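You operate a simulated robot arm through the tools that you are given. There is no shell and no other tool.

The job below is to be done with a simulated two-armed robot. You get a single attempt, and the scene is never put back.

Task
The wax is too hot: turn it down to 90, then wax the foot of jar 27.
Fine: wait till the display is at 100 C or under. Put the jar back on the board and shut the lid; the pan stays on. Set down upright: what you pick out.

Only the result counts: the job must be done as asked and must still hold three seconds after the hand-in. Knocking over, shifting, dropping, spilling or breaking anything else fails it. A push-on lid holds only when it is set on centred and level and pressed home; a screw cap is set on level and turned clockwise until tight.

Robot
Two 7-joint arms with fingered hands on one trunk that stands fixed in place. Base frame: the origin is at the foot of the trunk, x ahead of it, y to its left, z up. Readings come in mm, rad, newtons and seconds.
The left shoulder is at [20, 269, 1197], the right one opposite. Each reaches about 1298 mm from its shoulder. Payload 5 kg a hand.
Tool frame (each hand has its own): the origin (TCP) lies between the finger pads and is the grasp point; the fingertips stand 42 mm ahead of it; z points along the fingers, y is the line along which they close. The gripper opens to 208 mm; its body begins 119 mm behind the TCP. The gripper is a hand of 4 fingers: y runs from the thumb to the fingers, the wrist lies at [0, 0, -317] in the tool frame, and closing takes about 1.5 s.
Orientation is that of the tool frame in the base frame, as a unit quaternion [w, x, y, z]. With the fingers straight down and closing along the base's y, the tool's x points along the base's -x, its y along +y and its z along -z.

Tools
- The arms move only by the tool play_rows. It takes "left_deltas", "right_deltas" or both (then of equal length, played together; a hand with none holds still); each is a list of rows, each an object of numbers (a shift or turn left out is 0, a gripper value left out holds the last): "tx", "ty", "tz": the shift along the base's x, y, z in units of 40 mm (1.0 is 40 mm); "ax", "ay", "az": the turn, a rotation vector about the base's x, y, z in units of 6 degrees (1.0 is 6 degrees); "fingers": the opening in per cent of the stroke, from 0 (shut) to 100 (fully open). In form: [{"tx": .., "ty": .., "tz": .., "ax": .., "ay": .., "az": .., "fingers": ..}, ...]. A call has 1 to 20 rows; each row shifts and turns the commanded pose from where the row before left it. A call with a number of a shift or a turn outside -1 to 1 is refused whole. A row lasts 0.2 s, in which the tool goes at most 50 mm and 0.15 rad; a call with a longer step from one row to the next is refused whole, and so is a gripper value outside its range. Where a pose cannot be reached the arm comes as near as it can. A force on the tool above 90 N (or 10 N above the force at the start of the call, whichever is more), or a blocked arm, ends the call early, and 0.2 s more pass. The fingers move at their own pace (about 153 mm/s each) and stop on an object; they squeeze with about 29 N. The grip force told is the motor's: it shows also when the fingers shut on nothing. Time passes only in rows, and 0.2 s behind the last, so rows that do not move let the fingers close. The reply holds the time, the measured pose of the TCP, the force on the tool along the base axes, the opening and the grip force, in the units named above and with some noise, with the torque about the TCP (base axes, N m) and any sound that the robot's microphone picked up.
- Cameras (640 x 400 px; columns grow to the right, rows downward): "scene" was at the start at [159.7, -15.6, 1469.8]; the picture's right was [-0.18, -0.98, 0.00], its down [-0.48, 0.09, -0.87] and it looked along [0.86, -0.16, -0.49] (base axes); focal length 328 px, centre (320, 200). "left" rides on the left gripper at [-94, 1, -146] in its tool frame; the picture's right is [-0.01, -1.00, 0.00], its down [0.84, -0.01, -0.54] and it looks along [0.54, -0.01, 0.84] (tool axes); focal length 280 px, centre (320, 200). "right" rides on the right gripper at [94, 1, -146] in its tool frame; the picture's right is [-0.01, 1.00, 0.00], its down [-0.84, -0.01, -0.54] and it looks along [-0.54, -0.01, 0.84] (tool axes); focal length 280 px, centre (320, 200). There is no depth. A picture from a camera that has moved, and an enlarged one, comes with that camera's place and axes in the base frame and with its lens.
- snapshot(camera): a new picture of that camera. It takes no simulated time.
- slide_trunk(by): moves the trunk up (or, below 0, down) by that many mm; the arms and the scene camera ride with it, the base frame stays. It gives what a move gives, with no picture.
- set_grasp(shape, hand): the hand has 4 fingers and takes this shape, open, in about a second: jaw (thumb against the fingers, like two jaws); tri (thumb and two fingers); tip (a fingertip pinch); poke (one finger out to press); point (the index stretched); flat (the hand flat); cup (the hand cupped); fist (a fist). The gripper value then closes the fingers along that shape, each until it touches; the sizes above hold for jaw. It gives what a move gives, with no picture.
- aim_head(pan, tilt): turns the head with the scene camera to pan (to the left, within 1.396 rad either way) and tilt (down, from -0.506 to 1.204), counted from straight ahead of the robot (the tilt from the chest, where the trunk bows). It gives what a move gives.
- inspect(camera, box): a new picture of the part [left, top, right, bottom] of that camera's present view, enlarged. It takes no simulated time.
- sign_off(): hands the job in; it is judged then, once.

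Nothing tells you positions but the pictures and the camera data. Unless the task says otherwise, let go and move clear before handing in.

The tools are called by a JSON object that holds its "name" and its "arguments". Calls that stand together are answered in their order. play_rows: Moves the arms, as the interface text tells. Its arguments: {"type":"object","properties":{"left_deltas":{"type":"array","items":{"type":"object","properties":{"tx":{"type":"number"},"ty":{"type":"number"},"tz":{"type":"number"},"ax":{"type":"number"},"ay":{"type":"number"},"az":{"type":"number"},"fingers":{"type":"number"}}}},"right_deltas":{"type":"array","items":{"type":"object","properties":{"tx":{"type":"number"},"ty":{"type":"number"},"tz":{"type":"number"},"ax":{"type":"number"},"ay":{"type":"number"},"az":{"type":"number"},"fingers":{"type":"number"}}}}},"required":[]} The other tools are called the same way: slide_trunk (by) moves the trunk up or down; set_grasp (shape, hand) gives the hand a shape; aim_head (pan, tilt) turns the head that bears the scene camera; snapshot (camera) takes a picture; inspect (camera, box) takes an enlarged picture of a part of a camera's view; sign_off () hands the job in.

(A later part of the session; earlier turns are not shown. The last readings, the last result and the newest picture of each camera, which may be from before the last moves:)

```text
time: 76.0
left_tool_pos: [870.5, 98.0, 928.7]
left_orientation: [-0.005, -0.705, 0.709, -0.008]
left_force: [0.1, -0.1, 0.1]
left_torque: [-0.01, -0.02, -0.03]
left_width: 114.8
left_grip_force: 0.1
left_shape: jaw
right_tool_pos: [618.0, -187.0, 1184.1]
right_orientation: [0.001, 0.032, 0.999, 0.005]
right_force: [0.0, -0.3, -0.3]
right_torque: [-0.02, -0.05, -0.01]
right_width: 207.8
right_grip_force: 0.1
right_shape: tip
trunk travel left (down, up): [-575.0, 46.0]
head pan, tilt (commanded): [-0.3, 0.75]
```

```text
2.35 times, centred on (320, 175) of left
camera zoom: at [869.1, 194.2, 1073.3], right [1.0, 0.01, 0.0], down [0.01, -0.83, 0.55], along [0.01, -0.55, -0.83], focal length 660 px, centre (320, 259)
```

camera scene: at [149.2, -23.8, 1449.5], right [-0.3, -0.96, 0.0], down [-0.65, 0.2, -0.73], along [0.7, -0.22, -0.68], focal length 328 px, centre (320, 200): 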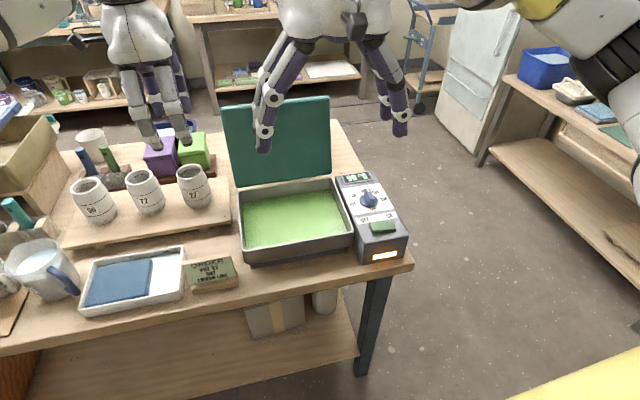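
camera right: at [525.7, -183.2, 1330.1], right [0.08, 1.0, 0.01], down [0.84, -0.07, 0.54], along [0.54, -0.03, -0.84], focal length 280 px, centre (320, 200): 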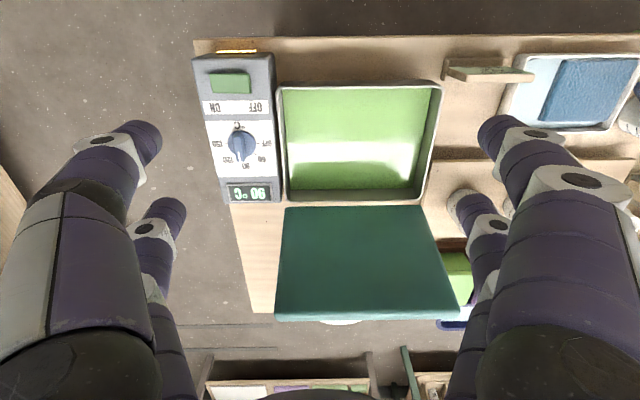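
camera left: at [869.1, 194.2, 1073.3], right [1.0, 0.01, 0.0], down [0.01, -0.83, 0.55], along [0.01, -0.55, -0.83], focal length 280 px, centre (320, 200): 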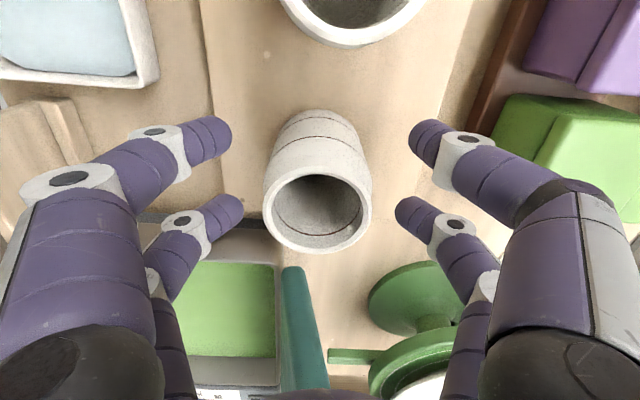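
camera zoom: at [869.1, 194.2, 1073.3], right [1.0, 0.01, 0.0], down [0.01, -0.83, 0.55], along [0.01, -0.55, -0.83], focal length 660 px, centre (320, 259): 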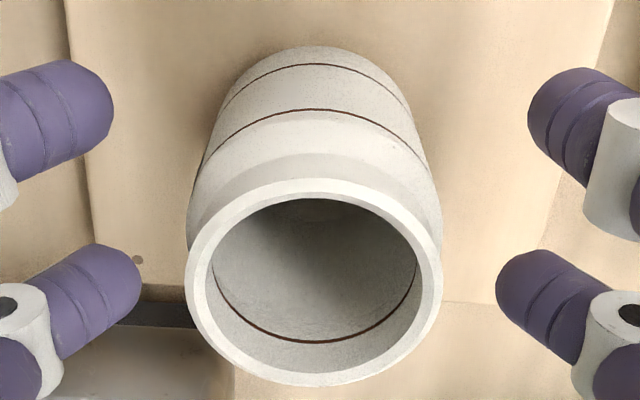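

I'll measure the table height and pan depth more carefully before dipping, since the wax depth compared with the lower line matters.

{"name": "inspect", "arguments": {"camera": "right", "box": [170, 20, 330, 120]}}

{"name": "inspect", "arguments": {"camera": "scene", "box": [330, 220, 430, 290]}}

{"name": "inspect", "arguments": {"camera": "scene", "box": [170, 240, 300, 310]}}

{"name": "inspect", "arguments": {"camera": "right", "box": [430, 20, 640, 150]}}

```text
4.00 times, centred on (250, 70) of right
camera zoom: at [525.6, -183.3, 1330.1], right [0.08, 1.0, 0.01], down [0.84, -0.07, 0.54], along [0.54, -0.03, -0.84], focal length 1122 px, centre (600, 720)
```

zoom: 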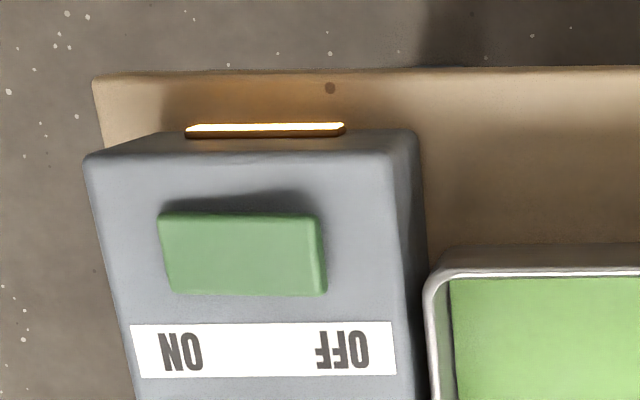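

```text
5.71 times, centred on (380, 255) of scene
camera zoom: at [149.5, -23.7, 1449.4], right [-0.3, -0.96, 0.0], down [-0.65, 0.2, -0.73], along [0.7, -0.22, -0.68], focal length 1873 px, centre (-23, -114)
```

zoom: 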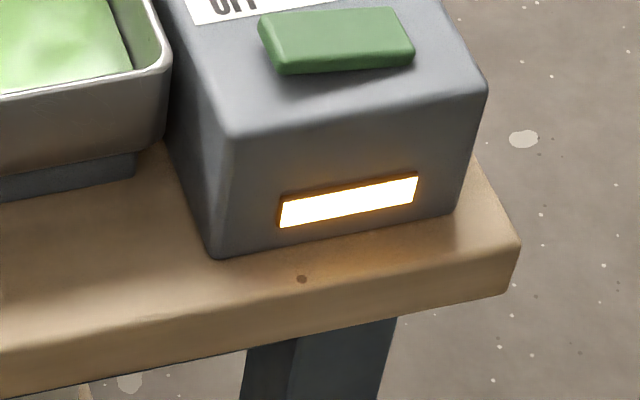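

```text
4.92 times, centred on (235, 275) of scene
camera zoom: at [149.5, -23.7, 1449.4], right [-0.3, -0.96, 0.0], down [-0.65, 0.2, -0.73], along [0.7, -0.22, -0.68], focal length 1614 px, centre (738, -169)
```

zoom: 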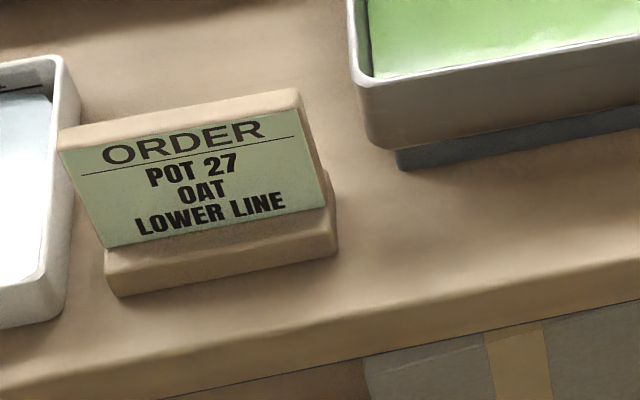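

```text
3.05 times, centred on (535, 85) of right
camera zoom: at [525.6, -183.3, 1330.1], right [0.08, 1.0, 0.01], down [0.84, -0.07, 0.54], along [0.54, -0.03, -0.84], focal length 854 px, centre (-335, 550)
```

zoom: 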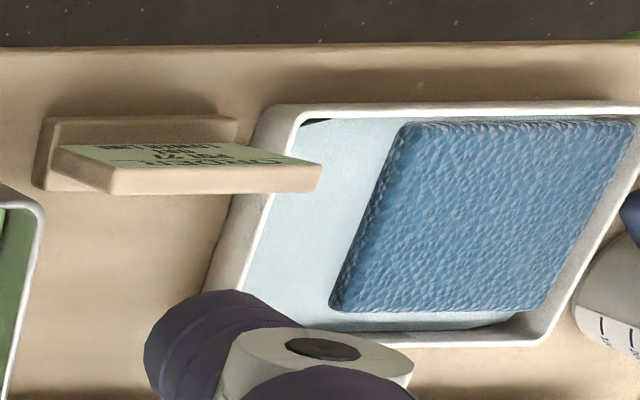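

The pan turns out to be shallow: rim about 880, wax about 839, pan floor not far below, so waxing the foot means dipping only the bottom of the jar. I'll grip jar 27 now.

{"name": "play_rows", "arguments": {"left_deltas": [{"fingers": 45}, {"fingers": 38}, {"fingers": 32}, {"fingers": 26}, {"fingers": 20}, {"fingers": 14}, {}, {}]}}

{"name": "snapshot", "arguments": {"camera": "left"}}

{"name": "inspect", "arguments": {"camera": "scene", "box": [140, 130, 240, 220]}}

```text
time: 77.8
left_tool_pos: [870.2, 99.1, 928.9]
left_orientation: [-0.006, -0.704, 0.71, -0.008]
left_force: [-1.1, -0.9, 0.5]
left_torque: [-0.01, 0.02, 0.01]
left_width: 42.6
left_grip_force: 28.9
left_shape: jaw
right_tool_pos: [618.8, -187.8, 1183.1]
right_orientation: [0.001, 0.033, 0.999, 0.005]
right_force: [-0.2, 0.1, 0.1]
right_torque: [-0.01, -0.03, 0.0]
right_width: 208.3
right_grip_force: 0.1
right_shape: tip
trunk travel left (down, up): [-575.0, 46.0]
head pan, tilt (commanded): [-0.3, 0.75]
```

```text
taken
camera left: at [869.5, 194.3, 1072.8], right [1.0, 0.01, 0.0], down [0.01, -0.83, 0.55], along [0.01, -0.55, -0.83], focal length 280 px, centre (320, 200)
```

left: 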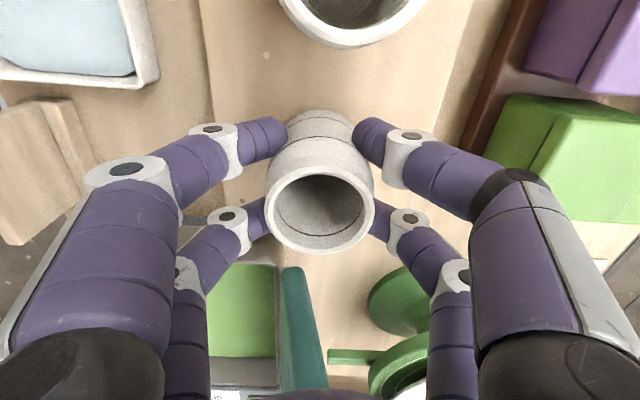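

```text
4.44 times, centred on (190, 175) of scene
camera zoom: at [150.0, -23.7, 1449.3], right [-0.3, -0.96, 0.0], down [-0.65, 0.2, -0.73], along [0.7, -0.22, -0.68], focal length 1457 px, centre (898, 311)
```

zoom: 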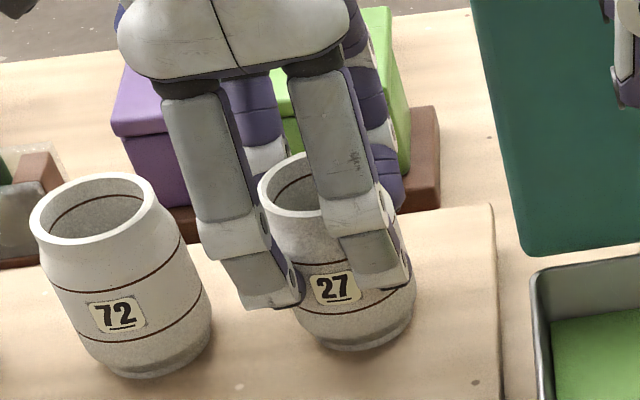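

The grip is firm on four sides. I'll lift the jar a little and check it comes up straight.

{"name": "play_rows", "arguments": {"left_deltas": [{"tz": 0.2}, {"tz": 0.3}, {"tz": 0.3}, {}]}}

{"name": "inspect", "arguments": {"camera": "left", "box": [220, 80, 420, 270]}}

{"name": "inspect", "arguments": {"camera": "scene", "box": [140, 120, 240, 220]}}

```text
time: 78.8
left_tool_pos: [870.7, 97.7, 958.7]
left_orientation: [-0.006, -0.705, 0.709, -0.007]
left_force: [0.2, 0.8, -3.0]
left_torque: [-0.03, -0.01, -0.01]
left_width: 42.6
left_grip_force: 28.7
left_shape: jaw
right_tool_pos: [618.9, -186.9, 1182.8]
right_orientation: [0.001, 0.032, 0.999, 0.005]
right_force: [0.2, 0.8, -0.3]
right_torque: [-0.01, 0.03, 0.0]
right_width: 207.9
right_grip_force: 0.1
right_shape: tip
trunk travel left (down, up): [-575.0, 46.0]
head pan, tilt (commanded): [-0.3, 0.75]
```

```text
2.11 times, centred on (320, 175) of left
camera zoom: at [869.8, 193.4, 1105.0], right [1.0, 0.01, 0.0], down [0.01, -0.83, 0.55], along [0.01, -0.55, -0.83], focal length 590 px, centre (320, 253)
```

zoom: 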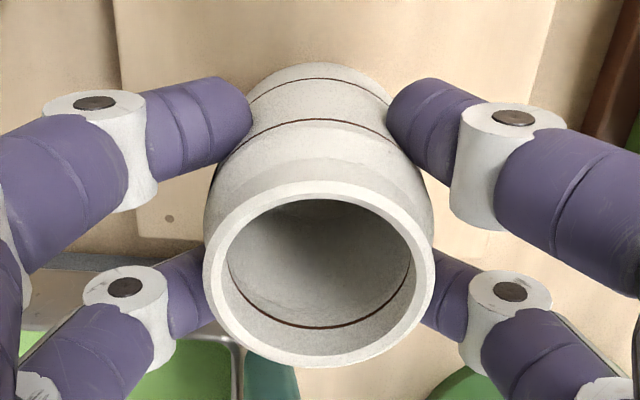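

```text
4.00 times, centred on (190, 170) of scene
camera zoom: at [150.2, -23.7, 1449.2], right [-0.3, -0.96, 0.0], down [-0.65, 0.2, -0.73], along [0.7, -0.22, -0.68], focal length 1311 px, centre (840, 320)
```

zoom: 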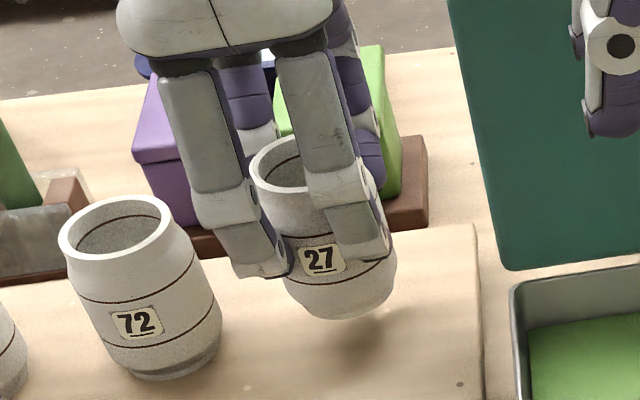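

Jar 27 is up and straight, about 3 N. I'll move the right hand well out of the way and carry the jar forward of the lid, over the front half of the pan.

{"name": "play_rows", "arguments": {"right_deltas": [{"ty": -0.97}, {"ty": -0.97}, {"ty": -0.97}, {"ty": -0.97}, {"ty": -0.97}, {"ty": -0.97}, {}, {}, {}, {}, {}, {}, {}, {}], "left_deltas": [{"tz": 0.9}, {"tz": 0.9}, {"tx": -0.9}, {"tx": -0.9}, {"tx": -0.9}, {"tx": -0.9}, {"tx": -0.9}, {"ty": -0.867}, {"ty": -0.867}, {"ty": -0.867}, {"ty": -0.867}, {"ty": -0.867}, {"ty": -0.867}, {}]}}

{"name": "snapshot", "arguments": {"camera": "left"}}

{"name": "snapshot", "arguments": {"camera": "scene"}}

```text
time: 81.8
left_tool_pos: [691.1, -111.0, 1032.3]
left_orientation: [-0.006, -0.705, 0.709, -0.007]
left_force: [0.8, 1.4, -3.6]
left_torque: [-0.06, 0.02, 0.01]
left_width: 42.2
left_grip_force: 29.0
left_shape: jaw
right_tool_pos: [619.6, -420.1, 1182.3]
right_orientation: [0.001, 0.031, 0.999, 0.005]
right_force: [0.0, 1.0, 0.9]
right_torque: [-0.07, 0.03, -0.03]
right_width: 208.0
right_grip_force: 0.0
right_shape: tip
trunk travel left (down, up): [-575.0, 46.0]
head pan, tilt (commanded): [-0.3, 0.75]
```

```text
taken
camera left: at [690.5, -15.3, 1177.2], right [1.0, 0.01, 0.0], down [0.01, -0.83, 0.55], along [0.01, -0.55, -0.83], focal length 280 px, centre (320, 200)
```

left: 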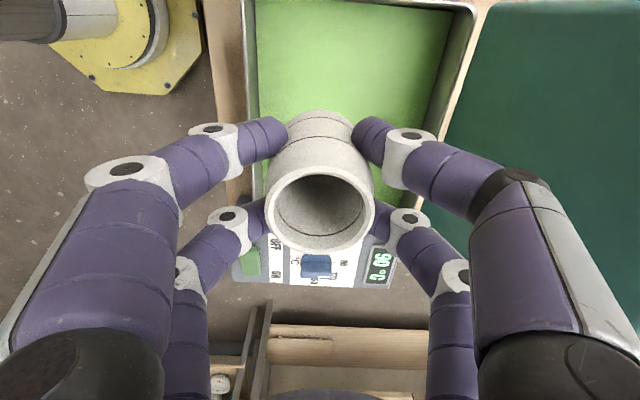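

```text
taken
camera scene: at [150.2, -23.2, 1449.3], right [-0.29, -0.96, 0.0], down [-0.65, 0.2, -0.73], along [0.7, -0.22, -0.68], focal length 328 px, centre (320, 200)
```

scene: 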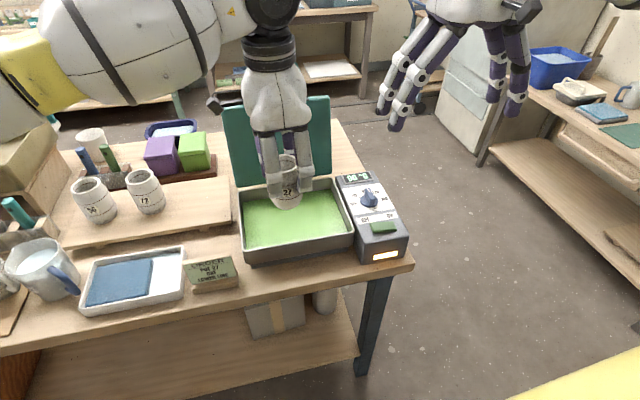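

{"name": "play_rows", "arguments": {"left_deltas": [{"tz": -0.7}, {"tz": -0.7}, {"tz": -0.6}, {}]}}

{"name": "inspect", "arguments": {"camera": "left", "box": [220, 60, 420, 270]}}

{"name": "inspect", "arguments": {"camera": "scene", "box": [235, 140, 375, 270]}}

```text
time: 82.8
left_tool_pos: [689.5, -112.0, 950.6]
left_orientation: [-0.006, -0.704, 0.71, -0.008]
left_force: [-0.9, -0.3, -2.7]
left_torque: [0.05, -0.04, 0.0]
left_width: 42.4
left_grip_force: 28.9
left_shape: jaw
right_tool_pos: [617.8, -420.4, 1182.7]
right_orientation: [0.001, 0.033, 0.999, 0.005]
right_force: [0.0, -0.3, 0.3]
right_torque: [0.02, -0.06, -0.01]
right_width: 208.2
right_grip_force: 0.0
right_shape: tip
trunk travel left (down, up): [-575.0, 46.0]
head pan, tilt (commanded): [-0.3, 0.75]
```

```text
1.90 times, centred on (320, 165) of left
camera zoom: at [688.5, -16.1, 1095.7], right [1.0, 0.01, 0.0], down [0.0, -0.83, 0.55], along [0.01, -0.55, -0.83], focal length 534 px, centre (320, 267)
```

zoom: 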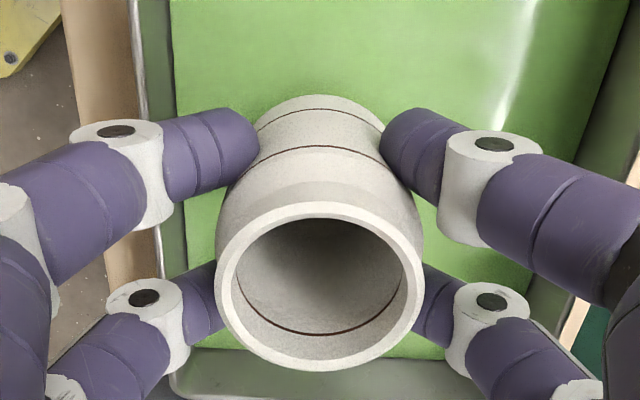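

```text
3.08 times, centred on (305, 205) of scene
camera zoom: at [149.5, -23.8, 1449.4], right [-0.3, -0.96, 0.0], down [-0.65, 0.2, -0.73], along [0.7, -0.22, -0.68], focal length 1009 px, centre (366, 185)
```

zoom: 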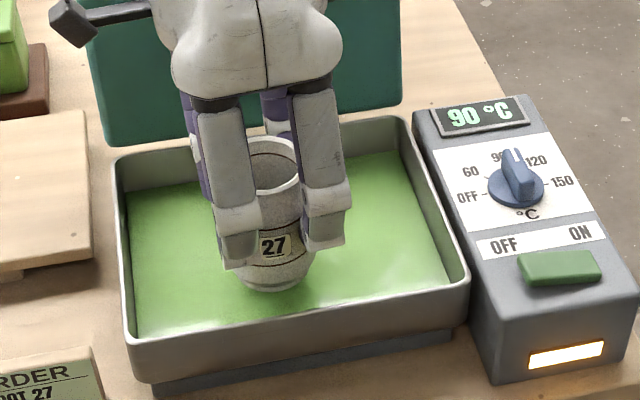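

{"name": "play_rows", "arguments": {"left_deltas": [{"tz": -0.15}, {"tz": -0.15}, {}]}}

{"name": "inspect", "arguments": {"camera": "scene", "box": [265, 170, 345, 240]}}

{"name": "inspect", "arguments": {"camera": "left", "box": [260, 70, 380, 150]}}

```text
time: 83.6
left_tool_pos: [690.4, -111.7, 938.7]
left_orientation: [-0.005, -0.705, 0.709, -0.008]
left_force: [0.8, 0.3, -2.6]
left_torque: [0.0, -0.04, 0.01]
left_width: 42.4
left_grip_force: 29.0
left_shape: jaw
right_tool_pos: [619.5, -421.1, 1184.0]
right_orientation: [0.001, 0.032, 0.999, 0.005]
right_force: [-0.6, -0.3, -1.2]
right_torque: [-0.01, 0.0, -0.01]
right_width: 207.8
right_grip_force: 0.0
right_shape: tip
trunk travel left (down, up): [-575.0, 46.0]
head pan, tilt (commanded): [-0.3, 0.75]
```

```text
5.71 times, centred on (305, 205) of scene
camera zoom: at [149.9, -23.7, 1449.3], right [-0.3, -0.96, 0.0], down [-0.65, 0.2, -0.73], along [0.7, -0.22, -0.68], focal length 1873 px, centre (406, 171)
```

zoom: 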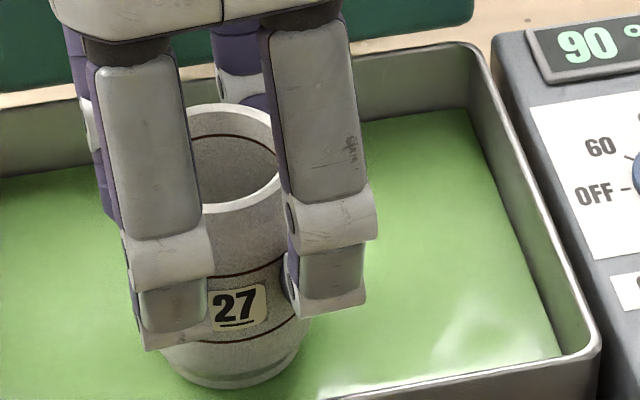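

```text
5.00 times, centred on (320, 110) of left
camera zoom: at [689.2, -15.6, 1083.5], right [1.0, 0.01, 0.0], down [0.01, -0.83, 0.55], along [0.01, -0.55, -0.83], focal length 1402 px, centre (320, 650)
```

zoom: 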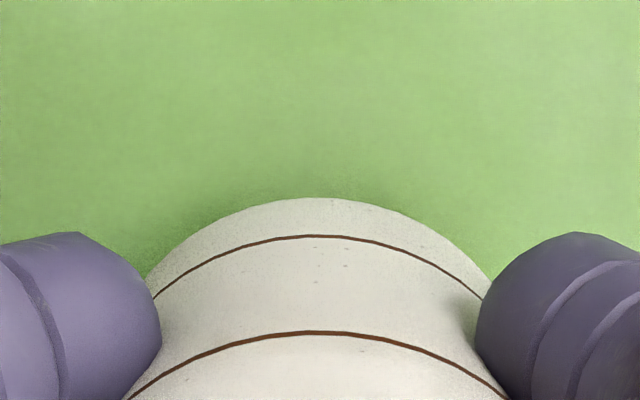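

{"name": "play_rows", "arguments": {"left_deltas": [{"tz": -0.1}, {"tz": -0.1}, {}]}}

{"name": "inspect", "arguments": {"camera": "scene", "box": [265, 180, 345, 250]}}

```text
time: 84.4
left_tool_pos: [690.1, -111.9, 931.9]
left_orientation: [-0.005, -0.704, 0.71, -0.008]
left_force: [-1.2, 0.1, -2.8]
left_torque: [0.03, 0.01, 0.0]
left_width: 42.3
left_grip_force: 29.5
left_shape: jaw
right_tool_pos: [618.0, -421.7, 1182.9]
right_orientation: [0.001, 0.032, 0.999, 0.005]
right_force: [0.4, 0.5, -0.6]
right_torque: [0.0, 0.03, 0.0]
right_width: 207.7
right_grip_force: 0.0
right_shape: tip
trunk travel left (down, up): [-575.0, 46.0]
head pan, tilt (commanded): [-0.3, 0.75]
```

```text
5.71 times, centred on (305, 215) of scene
camera zoom: at [149.9, -23.7, 1449.3], right [-0.3, -0.96, 0.0], down [-0.65, 0.2, -0.73], along [0.7, -0.22, -0.68], focal length 1873 px, centre (406, 114)
```

zoom: 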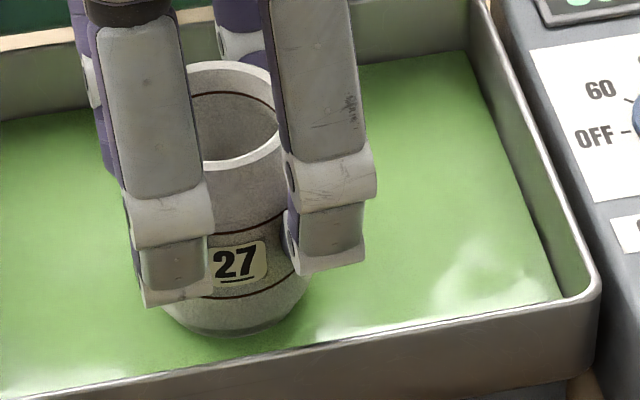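

{"name": "play_rows", "arguments": {"left_deltas": [{"tz": -0.1}, {}]}}

{"name": "inspect", "arguments": {"camera": "scene", "box": [265, 180, 345, 250]}}

{"name": "play_rows", "arguments": {"left_deltas": [{"tz": -0.1}, {}]}}

{"name": "inspect", "arguments": {"camera": "scene", "box": [265, 180, 345, 250]}}

```text
time: 85.0
left_tool_pos: [688.7, -110.9, 927.4]
left_orientation: [-0.006, -0.705, 0.709, -0.008]
left_force: [0.0, -0.3, -3.7]
left_torque: [0.01, 0.01, 0.02]
left_width: 42.4
left_grip_force: 29.8
left_shape: jaw
right_tool_pos: [618.9, -421.7, 1182.6]
right_orientation: [0.0, 0.033, 0.999, 0.005]
right_force: [-0.5, 0.2, -0.6]
right_torque: [-0.01, 0.01, 0.0]
right_width: 208.0
right_grip_force: 0.0
right_shape: tip
trunk travel left (down, up): [-575.0, 46.0]
head pan, tilt (commanded): [-0.3, 0.75]
```

```text
5.71 times, centred on (305, 215) of scene
camera zoom: at [149.9, -23.7, 1449.3], right [-0.3, -0.96, 0.0], down [-0.65, 0.2, -0.73], along [0.7, -0.22, -0.68], focal length 1873 px, centre (406, 114)
```

zoom: 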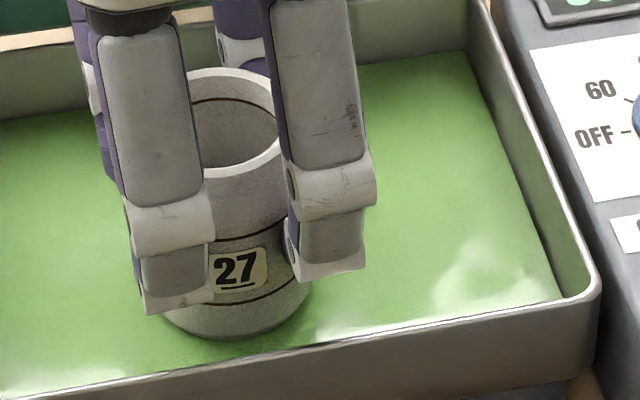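

```text
time: 85.6
left_tool_pos: [689.0, -110.7, 927.1]
left_orientation: [-0.005, -0.705, 0.71, -0.01]
left_force: [1.0, -0.7, 21.6]
left_torque: [0.04, -0.16, -0.03]
left_width: 42.6
left_grip_force: 29.0
left_shape: jaw
right_tool_pos: [618.5, -420.8, 1183.3]
right_orientation: [0.001, 0.032, 0.999, 0.005]
right_force: [-0.4, 0.5, 0.4]
right_torque: [-0.01, -0.03, 0.04]
right_width: 207.8
right_grip_force: 0.0
right_shape: tip
trunk travel left (down, up): [-575.0, 46.0]
head pan, tilt (commanded): [-0.3, 0.75]
```

```text
5.71 times, centred on (305, 215) of scene
camera zoom: at [148.7, -23.5, 1449.7], right [-0.3, -0.96, 0.0], down [-0.65, 0.2, -0.73], along [0.7, -0.22, -0.68], focal length 1873 px, centre (406, 114)
```

zoom: 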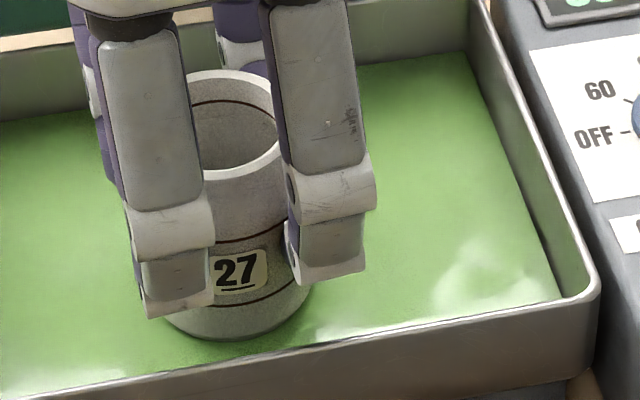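

The foot touched the pan floor (about 20 N) with roughly 7 mm submerged, well under the lower line. I'll ease off to a light touch and hold it in the wax for about three seconds.

{"name": "play_rows", "arguments": {"left_deltas": [{"tz": 0.06}, {}, {}, {}, {}, {}, {}, {}, {}, {}, {}, {}, {}, {}, {}, {}]}}

{"name": "inspect", "arguments": {"camera": "scene", "box": [265, 180, 345, 250]}}

{"name": "inspect", "arguments": {"camera": "left", "box": [220, 60, 420, 270]}}

```text
time: 89.0
left_tool_pos: [689.7, -110.8, 927.2]
left_orientation: [-0.006, -0.704, 0.71, -0.008]
left_force: [4.1, 0.0, 14.3]
left_torque: [0.07, -0.29, 0.01]
left_width: 42.7
left_grip_force: 28.7
left_shape: jaw
right_tool_pos: [618.3, -421.1, 1182.5]
right_orientation: [0.0, 0.033, 0.999, 0.005]
right_force: [0.4, -0.1, 0.5]
right_torque: [0.02, -0.02, 0.01]
right_width: 207.9
right_grip_force: 0.0
right_shape: tip
trunk travel left (down, up): [-575.0, 46.0]
head pan, tilt (commanded): [-0.3, 0.75]
```

```text
5.71 times, centred on (305, 215) of scene
camera zoom: at [149.3, -23.6, 1449.4], right [-0.3, -0.96, 0.0], down [-0.65, 0.2, -0.73], along [0.7, -0.22, -0.68], focal length 1873 px, centre (406, 114)
```

zoom: 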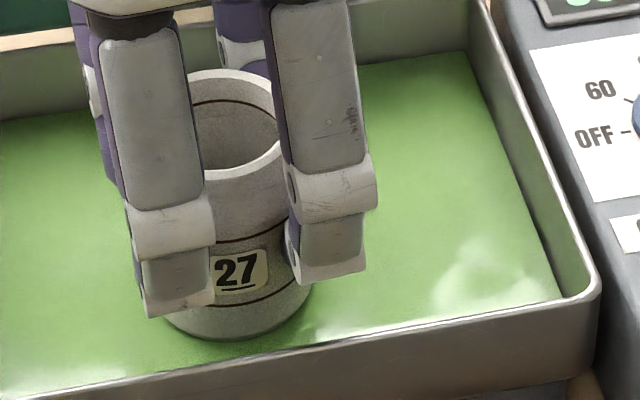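

```text
1.90 times, centred on (320, 165) of left
camera zoom: at [688.2, -15.1, 1071.1], right [1.0, 0.01, 0.0], down [0.01, -0.83, 0.55], along [0.01, -0.55, -0.83], focal length 534 px, centre (320, 267)
```

zoom: 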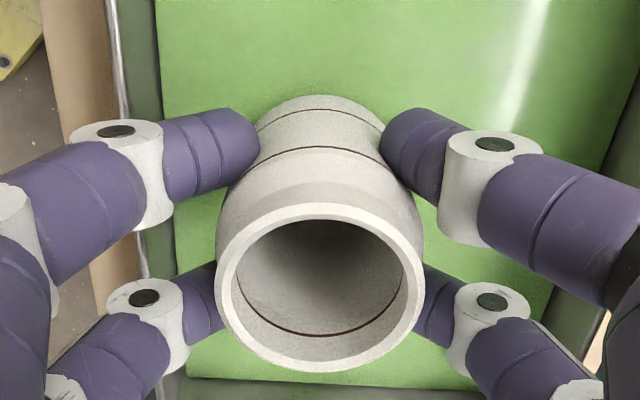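

Now I'll lift it clear of the wax slowly and look at the foot.

{"name": "play_rows", "arguments": {"left_deltas": [{"tz": 0.15}, {"tz": 0.25}, {"tz": 0.4}, {"tz": 0.4}, {"tz": 0.4}, {}, {}]}}

{"name": "inspect", "arguments": {"camera": "scene", "box": [265, 150, 345, 230]}}

{"name": "inspect", "arguments": {"camera": "left", "box": [240, 60, 400, 180]}}

```text
time: 90.6
left_tool_pos: [690.7, -113.0, 990.6]
left_orientation: [-0.004, -0.705, 0.709, -0.008]
left_force: [0.1, -1.3, -2.6]
left_torque: [0.04, -0.03, 0.04]
left_width: 42.8
left_grip_force: 28.8
left_shape: jaw
right_tool_pos: [618.9, -421.0, 1182.8]
right_orientation: [0.002, 0.032, 0.999, 0.005]
right_force: [-0.5, -0.1, 0.5]
right_torque: [-0.01, 0.03, 0.0]
right_width: 207.9
right_grip_force: 0.1
right_shape: tip
trunk travel left (down, up): [-575.0, 46.0]
head pan, tilt (commanded): [-0.3, 0.75]
```

```text
5.00 times, centred on (305, 190) of scene
camera zoom: at [149.8, -23.7, 1449.3], right [-0.3, -0.96, 0.0], down [-0.65, 0.2, -0.73], along [0.7, -0.22, -0.68], focal length 1639 px, centre (395, 250)
```

zoom: 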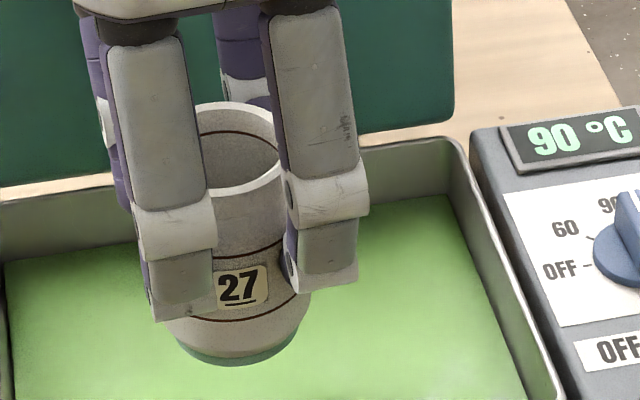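

```text
3.33 times, centred on (320, 120) of left
camera zoom: at [689.4, -15.8, 1134.7], right [1.0, 0.01, 0.0], down [0.01, -0.83, 0.55], along [0.01, -0.55, -0.83], focal length 935 px, centre (320, 467)
```

zoom: 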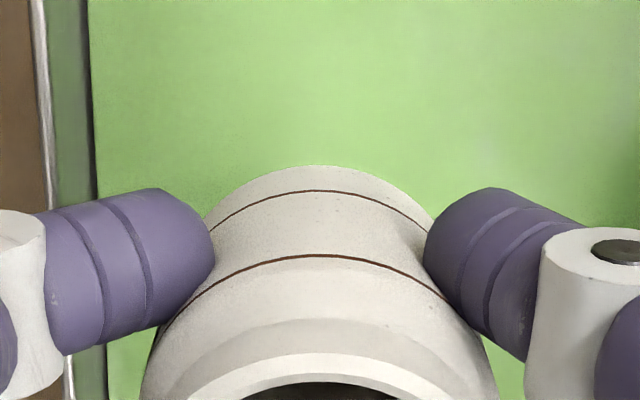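

The foot now carries an even wax band, well below the lower line. I'll let it drip a moment, then carry it back the same way to its spot on the board.

{"name": "play_rows", "arguments": {"left_deltas": [{}, {}, {}, {}, {}, {}, {}, {}, {"tz": 0.6}, {"tz": 0.4}, {}]}}

{"name": "play_rows", "arguments": {"left_deltas": [{"ty": 0.88}, {"ty": 0.88}, {"ty": 0.88}, {"ty": 0.88}, {"ty": 0.88}, {"ty": 0.88}, {"tx": 0.9}, {"tx": 0.9}, {"tx": 0.9}, {"tx": 0.9}, {"tx": 0.9}, {}, {}]}}

{"name": "snapshot", "arguments": {"camera": "left"}}

{"name": "snapshot", "arguments": {"camera": "scene"}}

```text
time: 93.0
left_tool_pos: [689.7, -111.1, 1030.1]
left_orientation: [-0.006, -0.705, 0.71, -0.009]
left_force: [-0.1, -0.1, -3.4]
left_torque: [-0.02, 0.0, -0.02]
left_width: 42.6
left_grip_force: 29.4
left_shape: jaw
right_tool_pos: [618.2, -420.5, 1182.1]
right_orientation: [0.002, 0.033, 0.999, 0.005]
right_force: [1.1, -1.5, -0.3]
right_torque: [-0.03, -0.02, 0.01]
right_width: 208.1
right_grip_force: 0.0
right_shape: tip
trunk travel left (down, up): [-575.0, 46.0]
head pan, tilt (commanded): [-0.3, 0.75]
```

```text
time: 95.8
left_tool_pos: [871.1, 100.3, 1029.0]
left_orientation: [-0.006, -0.704, 0.71, -0.007]
left_force: [0.4, -1.1, -3.4]
left_torque: [0.09, 0.03, 0.01]
left_width: 42.4
left_grip_force: 28.7
left_shape: jaw
right_tool_pos: [618.8, -420.7, 1182.0]
right_orientation: [0.001, 0.033, 0.999, 0.005]
right_force: [0.5, 0.4, 0.1]
right_torque: [0.04, 0.0, 0.01]
right_width: 207.9
right_grip_force: 0.1
right_shape: tip
trunk travel left (down, up): [-575.0, 46.0]
head pan, tilt (commanded): [-0.3, 0.75]
```

```text
taken
camera left: at [869.7, 196.4, 1172.9], right [1.0, 0.01, 0.0], down [0.01, -0.83, 0.55], along [0.01, -0.55, -0.83], focal length 280 px, centre (320, 200)
```

left: 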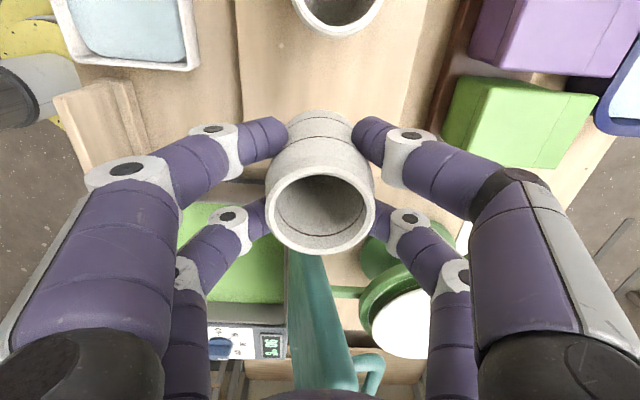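

```text
taken
camera scene: at [150.2, -24.1, 1449.2], right [-0.3, -0.96, 0.0], down [-0.65, 0.2, -0.73], along [0.7, -0.22, -0.68], focal length 328 px, centre (320, 200)
```

scene: 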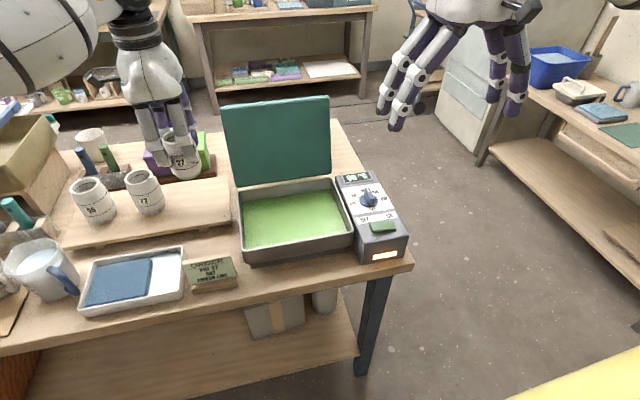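

{"name": "play_rows", "arguments": {"left_deltas": [{"tz": -0.7}, {"tz": -0.7}, {"tz": -0.7}, {"tz": -0.2}, {}]}}

{"name": "inspect", "arguments": {"camera": "scene", "box": [140, 130, 240, 220]}}

```text
time: 97.0
left_tool_pos: [870.0, 100.9, 936.4]
left_orientation: [-0.007, -0.704, 0.71, -0.008]
left_force: [0.2, 1.3, -3.8]
left_torque: [0.0, -0.02, 0.0]
left_width: 42.4
left_grip_force: 29.2
left_shape: jaw
right_tool_pos: [619.3, -420.9, 1182.1]
right_orientation: [0.002, 0.032, 0.999, 0.005]
right_force: [0.6, 0.4, -0.5]
right_torque: [0.05, 0.04, 0.0]
right_width: 208.0
right_grip_force: 0.1
right_shape: tip
trunk travel left (down, up): [-575.0, 46.0]
head pan, tilt (commanded): [-0.3, 0.75]
```

```text
4.44 times, centred on (190, 175) of scene
camera zoom: at [150.3, -23.7, 1449.2], right [-0.3, -0.96, 0.0], down [-0.65, 0.2, -0.73], along [0.7, -0.22, -0.68], focal length 1457 px, centre (898, 311)
```

zoom: 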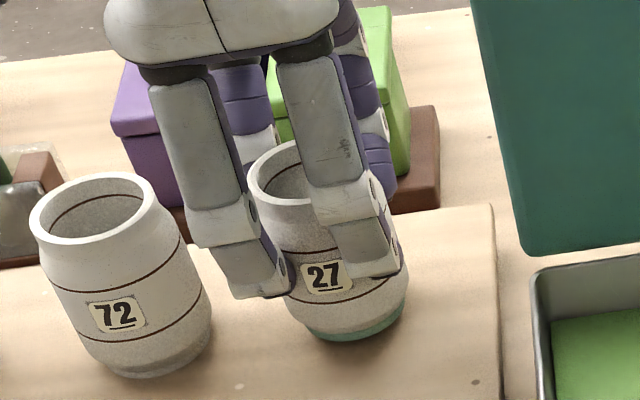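

The green band on the foot is clear. I'll lower in small steps until the board takes the weight.

{"name": "play_rows", "arguments": {"left_deltas": [{"tz": -0.1}, {}]}}

{"name": "play_rows", "arguments": {"left_deltas": [{"tz": -0.06}, {}]}}

{"name": "play_rows", "arguments": {"left_deltas": [{"tz": -0.05}, {}]}}

```text
time: 97.6
left_tool_pos: [868.7, 100.0, 934.4]
left_orientation: [-0.006, -0.705, 0.709, -0.008]
left_force: [0.1, 0.1, -2.6]
left_torque: [0.04, 0.0, -0.02]
left_width: 42.6
left_grip_force: 29.0
left_shape: jaw
right_tool_pos: [618.8, -420.6, 1182.6]
right_orientation: [0.001, 0.031, 0.999, 0.005]
right_force: [-0.2, 1.1, -0.2]
right_torque: [0.0, -0.02, 0.01]
right_width: 207.9
right_grip_force: 0.1
right_shape: tip
trunk travel left (down, up): [-575.0, 46.0]
head pan, tilt (commanded): [-0.3, 0.75]
```

```text
time: 98.2
left_tool_pos: [870.5, 100.6, 932.1]
left_orientation: [-0.005, -0.705, 0.71, -0.008]
left_force: [0.0, 0.2, -2.3]
left_torque: [0.0, 0.01, -0.01]
left_width: 42.8
left_grip_force: 28.4
left_shape: jaw
right_tool_pos: [619.3, -420.8, 1182.3]
right_orientation: [0.001, 0.033, 0.999, 0.005]
right_force: [0.1, -0.1, 0.1]
right_torque: [-0.04, 0.0, 0.03]
right_width: 207.8
right_grip_force: 0.2
right_shape: tip
trunk travel left (down, up): [-575.0, 46.0]
head pan, tilt (commanded): [-0.3, 0.75]
```

```text
time: 98.8
left_tool_pos: [869.6, 100.5, 929.6]
left_orientation: [-0.006, -0.704, 0.71, -0.008]
left_force: [-0.5, -0.6, -2.7]
left_torque: [0.0, -0.02, -0.02]
left_width: 42.6
left_grip_force: 28.9
left_shape: jaw
right_tool_pos: [619.5, -420.3, 1182.7]
right_orientation: [0.001, 0.032, 0.999, 0.006]
right_force: [0.4, -0.1, -0.9]
right_torque: [0.02, 0.0, -0.02]
right_width: 208.1
right_grip_force: 0.1
right_shape: tip
trunk travel left (down, up): [-575.0, 46.0]
head pan, tilt (commanded): [-0.3, 0.75]
```

{"name": "play_rows", "arguments": {"left_deltas": [{"tz": -0.05}, {}]}}

{"name": "play_rows", "arguments": {"left_deltas": [{"tz": -0.04}, {}]}}

{"name": "inspect", "arguments": {"camera": "scene", "box": [160, 150, 230, 210]}}

```text
time: 99.4
left_tool_pos: [869.6, 99.1, 928.6]
left_orientation: [-0.006, -0.705, 0.709, -0.008]
left_force: [-0.1, 0.2, -1.2]
left_torque: [0.02, -0.01, -0.03]
left_width: 42.5
left_grip_force: 29.4
left_shape: jaw
right_tool_pos: [618.5, -421.4, 1182.1]
right_orientation: [0.001, 0.032, 0.999, 0.005]
right_force: [-0.3, -0.4, -0.1]
right_torque: [-0.01, 0.03, 0.0]
right_width: 207.7
right_grip_force: 0.1
right_shape: tip
trunk travel left (down, up): [-575.0, 46.0]
head pan, tilt (commanded): [-0.3, 0.75]
```

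```text
time: 100.0
left_tool_pos: [869.1, 99.7, 927.1]
left_orientation: [-0.006, -0.704, 0.71, -0.008]
left_force: [0.3, 0.2, 8.7]
left_torque: [0.06, -0.1, -0.02]
left_width: 42.7
left_grip_force: 28.8
left_shape: jaw
right_tool_pos: [619.4, -420.6, 1183.1]
right_orientation: [0.002, 0.032, 0.999, 0.006]
right_force: [-0.4, 0.2, 0.1]
right_torque: [0.0, -0.02, 0.04]
right_width: 208.1
right_grip_force: 0.0
right_shape: tip
trunk travel left (down, up): [-575.0, 46.0]
head pan, tilt (commanded): [-0.3, 0.75]
```

```text
6.67 times, centred on (195, 180) of scene
camera zoom: at [149.3, -23.7, 1449.5], right [-0.3, -0.96, 0.0], down [-0.65, 0.2, -0.73], along [0.7, -0.22, -0.68], focal length 2185 px, centre (1153, 333)
```

zoom: 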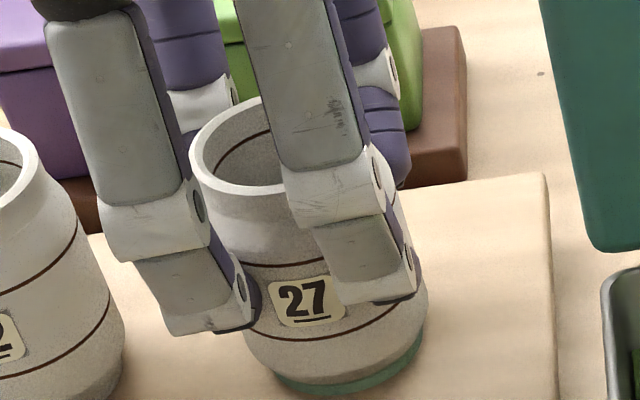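

The board is carrying the jar now. I'll open the fingers evenly, then rise straight up.

{"name": "play_rows", "arguments": {"left_deltas": [{"fingers": 22}, {"fingers": 26}, {"fingers": 32}, {"fingers": 40}, {"fingers": 48}, {"fingers": 54}, {}, {}]}}

{"name": "inspect", "arguments": {"camera": "left", "box": [200, 60, 440, 270]}}

{"name": "inspect", "arguments": {"camera": "scene", "box": [140, 130, 240, 220]}}

```text
time: 101.8
left_tool_pos: [869.8, 100.3, 926.7]
left_orientation: [-0.006, -0.705, 0.71, -0.008]
left_force: [0.2, -0.1, -0.3]
left_torque: [0.01, 0.0, 0.0]
left_width: 111.6
left_grip_force: 0.0
left_shape: jaw
right_tool_pos: [619.8, -420.5, 1182.1]
right_orientation: [0.002, 0.032, 0.999, 0.006]
right_force: [0.3, 0.3, 0.6]
right_torque: [-0.03, 0.03, -0.01]
right_width: 207.7
right_grip_force: 0.0
right_shape: tip
trunk travel left (down, up): [-575.0, 46.0]
head pan, tilt (commanded): [-0.3, 0.75]
```

```text
1.90 times, centred on (320, 165) of left
camera zoom: at [868.7, 196.0, 1070.9], right [1.0, 0.01, 0.0], down [0.01, -0.83, 0.55], along [0.01, -0.55, -0.83], focal length 534 px, centre (320, 267)
```

zoom: 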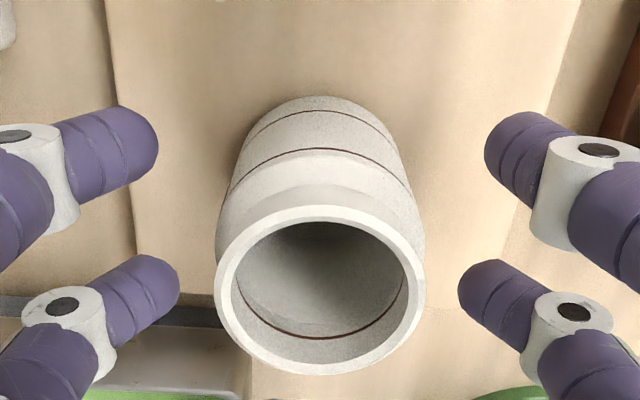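

```text
4.44 times, centred on (190, 175) of scene
camera zoom: at [149.8, -23.7, 1449.3], right [-0.3, -0.96, 0.0], down [-0.65, 0.2, -0.73], along [0.7, -0.22, -0.68], focal length 1457 px, centre (898, 311)
```

zoom: 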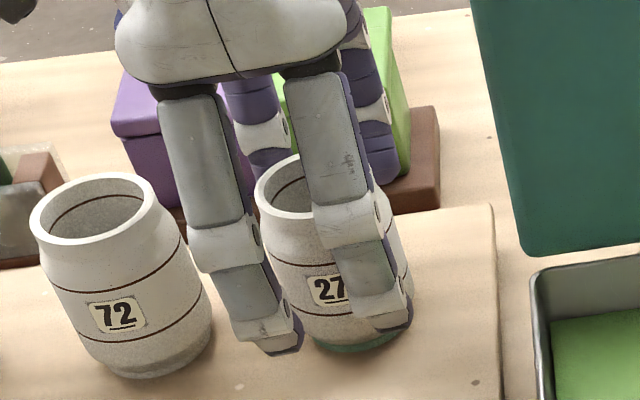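

Jar 27 stands on the board, waxed and upright. I'll raise the left hand clear and return it to its fingers-forward pose, ready to catch the lid.

{"name": "play_rows", "arguments": {"left_deltas": [{"tz": 0.5}, {"tz": 0.9}, {"tz": 0.95}, {"tz": 0.95}, {"tz": 0.95}, {"tz": 0.95}, {"tz": 0.4}, {}]}}

{"name": "inspect", "arguments": {"camera": "scene", "box": [60, 130, 260, 250]}}

{"name": "play_rows", "arguments": {"left_deltas": [{"tx": -0.28, "az": -1.0}, {"tx": -0.28, "az": -1.0}, {"tx": -0.28, "az": -1.0}, {"tx": -0.28, "az": -1.0}, {"tx": -0.28, "az": -1.0}, {"tx": -0.28, "az": -1.0}, {"tx": -0.28, "az": -1.0}, {"tx": -0.28, "az": -1.0}, {"tx": -0.28, "az": -1.0}, {"tx": -0.28, "az": -1.0}, {"tx": -0.28, "az": -1.0}, {"tx": -0.28, "az": -1.0}, {"tx": -0.28, "az": -1.0}, {"tx": -0.28, "az": -1.0}, {"tx": -0.28, "az": -1.0, "fingers": 0}, {}]}}

```text
time: 103.6
left_tool_pos: [870.4, 99.6, 1150.8]
left_orientation: [-0.005, -0.704, 0.71, -0.008]
left_force: [-0.1, -0.3, 0.3]
left_torque: [-0.03, -0.03, -0.01]
left_width: 111.6
left_grip_force: 0.0
left_shape: jaw
right_tool_pos: [618.8, -420.4, 1182.1]
right_orientation: [0.0, 0.032, 0.999, 0.006]
right_force: [-0.6, 0.4, -0.5]
right_torque: [0.0, 0.02, -0.01]
right_width: 207.7
right_grip_force: 0.1
right_shape: tip
trunk travel left (down, up): [-575.0, 46.0]
head pan, tilt (commanded): [-0.3, 0.75]
```

```text
3.20 times, centred on (160, 190) of scene
camera zoom: at [149.8, -23.8, 1449.3], right [-0.3, -0.96, 0.0], down [-0.65, 0.2, -0.73], along [0.7, -0.22, -0.68], focal length 1049 px, centre (832, 232)
```

zoom: 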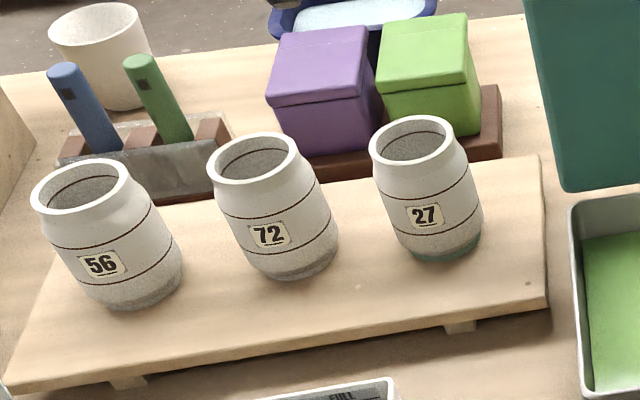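

```text
time: 107.0
left_tool_pos: [701.8, 100.5, 1149.5]
left_orientation: [-0.01, 0.003, 1.0, -0.001]
left_force: [-0.2, 0.0, -0.4]
left_torque: [0.02, -0.01, 0.0]
left_width: 0.2
left_grip_force: 18.1
left_shape: jaw
right_tool_pos: [618.1, -421.9, 1182.3]
right_orientation: [0.001, 0.032, 0.999, 0.006]
right_force: [0.1, -0.6, -0.3]
right_torque: [-0.03, -0.04, -0.01]
right_width: 207.8
right_grip_force: 0.1
right_shape: tip
trunk travel left (down, up): [-575.0, 46.0]
head pan, tilt (commanded): [-0.3, 0.75]
```

Jar 27 stands straight with its foot waxed. Now I'll turn the left fingers forward again and at the same time send the right hand, fingers closed, round to behind the lid.

{"name": "play_rows", "arguments": {"left_deltas": [{"tx": -0.158, "ty": -0.077, "tz": -0.12, "ay": -0.9615}, {"tx": -0.158, "ty": -0.077, "tz": -0.12, "ay": -0.9615}, {"tx": -0.158, "ty": -0.077, "tz": -0.12, "ay": -0.9615}, {"tx": -0.158, "ty": -0.077, "tz": -0.12, "ay": -0.9615}, {"tx": -0.158, "ty": -0.077, "tz": -0.12, "ay": -0.9615}, {"tx": -0.158, "ty": -0.077, "tz": -0.12, "ay": -0.9615}, {"tx": -0.158, "ty": -0.077, "tz": -0.12, "ay": -0.9615}, {"tx": -0.158, "ty": -0.077, "tz": -0.12, "ay": -0.9615}, {"tx": -0.158, "ty": -0.077, "tz": -0.12, "ay": -0.9615}, {"tx": -0.158, "ty": -0.077, "tz": -0.12, "ay": -0.9615}, {"tx": -0.158, "ty": -0.077, "tz": -0.12, "ay": -0.9615}, {"tx": -0.158, "ty": -0.077, "tz": -0.12, "ay": -0.9615}, {"tx": -0.158, "ty": -0.077, "tz": -0.12, "ay": -0.9615}, {}, {}, {}, {}], "right_deltas": [{"tx": 0.51, "ty": 0.134, "tz": -0.078, "az": -0.953, "fingers": 0}, {"tx": 0.51, "ty": 0.134, "tz": -0.078, "az": -0.953}, {"tx": 0.51, "ty": 0.134, "tz": -0.078, "az": -0.953}, {"tx": 0.51, "ty": 0.134, "tz": -0.078, "az": -0.953}, {"tx": 0.51, "ty": 0.134, "tz": -0.078, "az": -0.953}, {"tx": 0.51, "ty": 0.134, "tz": -0.078, "az": -0.953}, {"tx": 0.51, "ty": 0.134, "tz": -0.078, "az": -0.953}, {"tx": 0.51, "ty": 0.134, "tz": -0.078, "az": -0.953}, {"tx": 0.51, "ty": 0.134, "tz": -0.078, "az": -0.953}, {"tx": 0.51, "ty": 0.134, "tz": -0.078, "az": -0.953}, {"tx": 0.51, "ty": 0.134, "tz": -0.078, "az": -0.953}, {"tx": 0.51, "ty": 0.134, "tz": -0.078, "az": -0.953}, {"tx": 0.51, "ty": 0.134, "tz": -0.078, "az": -0.953}, {"tx": 0.51, "ty": 0.134, "tz": -0.078, "az": -0.953}, {"tx": 0.51, "ty": 0.134, "tz": -0.078, "az": -0.953}, {"tx": 0.51, "ty": 0.134, "tz": -0.078, "az": -0.953}, {}]}}

{"name": "snapshot", "arguments": {"camera": "scene"}}

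{"name": "snapshot", "arguments": {"camera": "right"}}

```text
time: 110.6
left_tool_pos: [619.8, 59.4, 1089.4]
left_orientation: [0.601, 0.003, 0.799, 0.002]
left_force: [-0.1, -1.2, -0.3]
left_torque: [-0.02, -0.03, -0.01]
left_width: 0.0
left_grip_force: 28.7
left_shape: jaw
right_tool_pos: [944.9, -334.2, 1132.5]
right_orientation: [0.005, 0.738, 0.674, 0.004]
right_force: [0.3, -0.1, 0.1]
right_torque: [0.07, -0.01, 0.01]
right_width: 0.0
right_grip_force: 29.5
right_shape: tip
trunk travel left (down, up): [-575.0, 46.0]
head pan, tilt (commanded): [-0.3, 0.75]
```

```text
taken
camera scene: at [149.9, -24.2, 1449.3], right [-0.3, -0.96, 0.0], down [-0.65, 0.2, -0.73], along [0.7, -0.22, -0.68], focal length 328 px, centre (320, 200)
```

scene: 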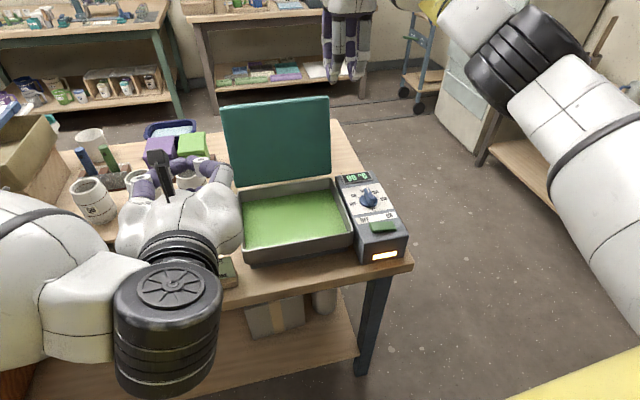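

```text
taken
camera right: at [952.9, -242.5, 1278.7], right [0.99, -0.11, 0.01], down [-0.1, -0.84, 0.54], along [-0.05, -0.54, -0.84], focal length 280 px, centre (320, 200)
```

right: 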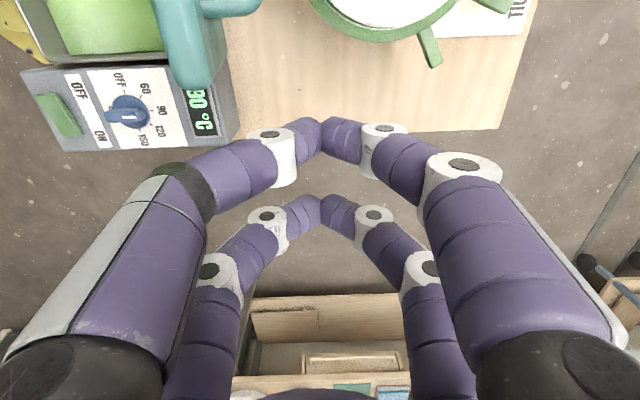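

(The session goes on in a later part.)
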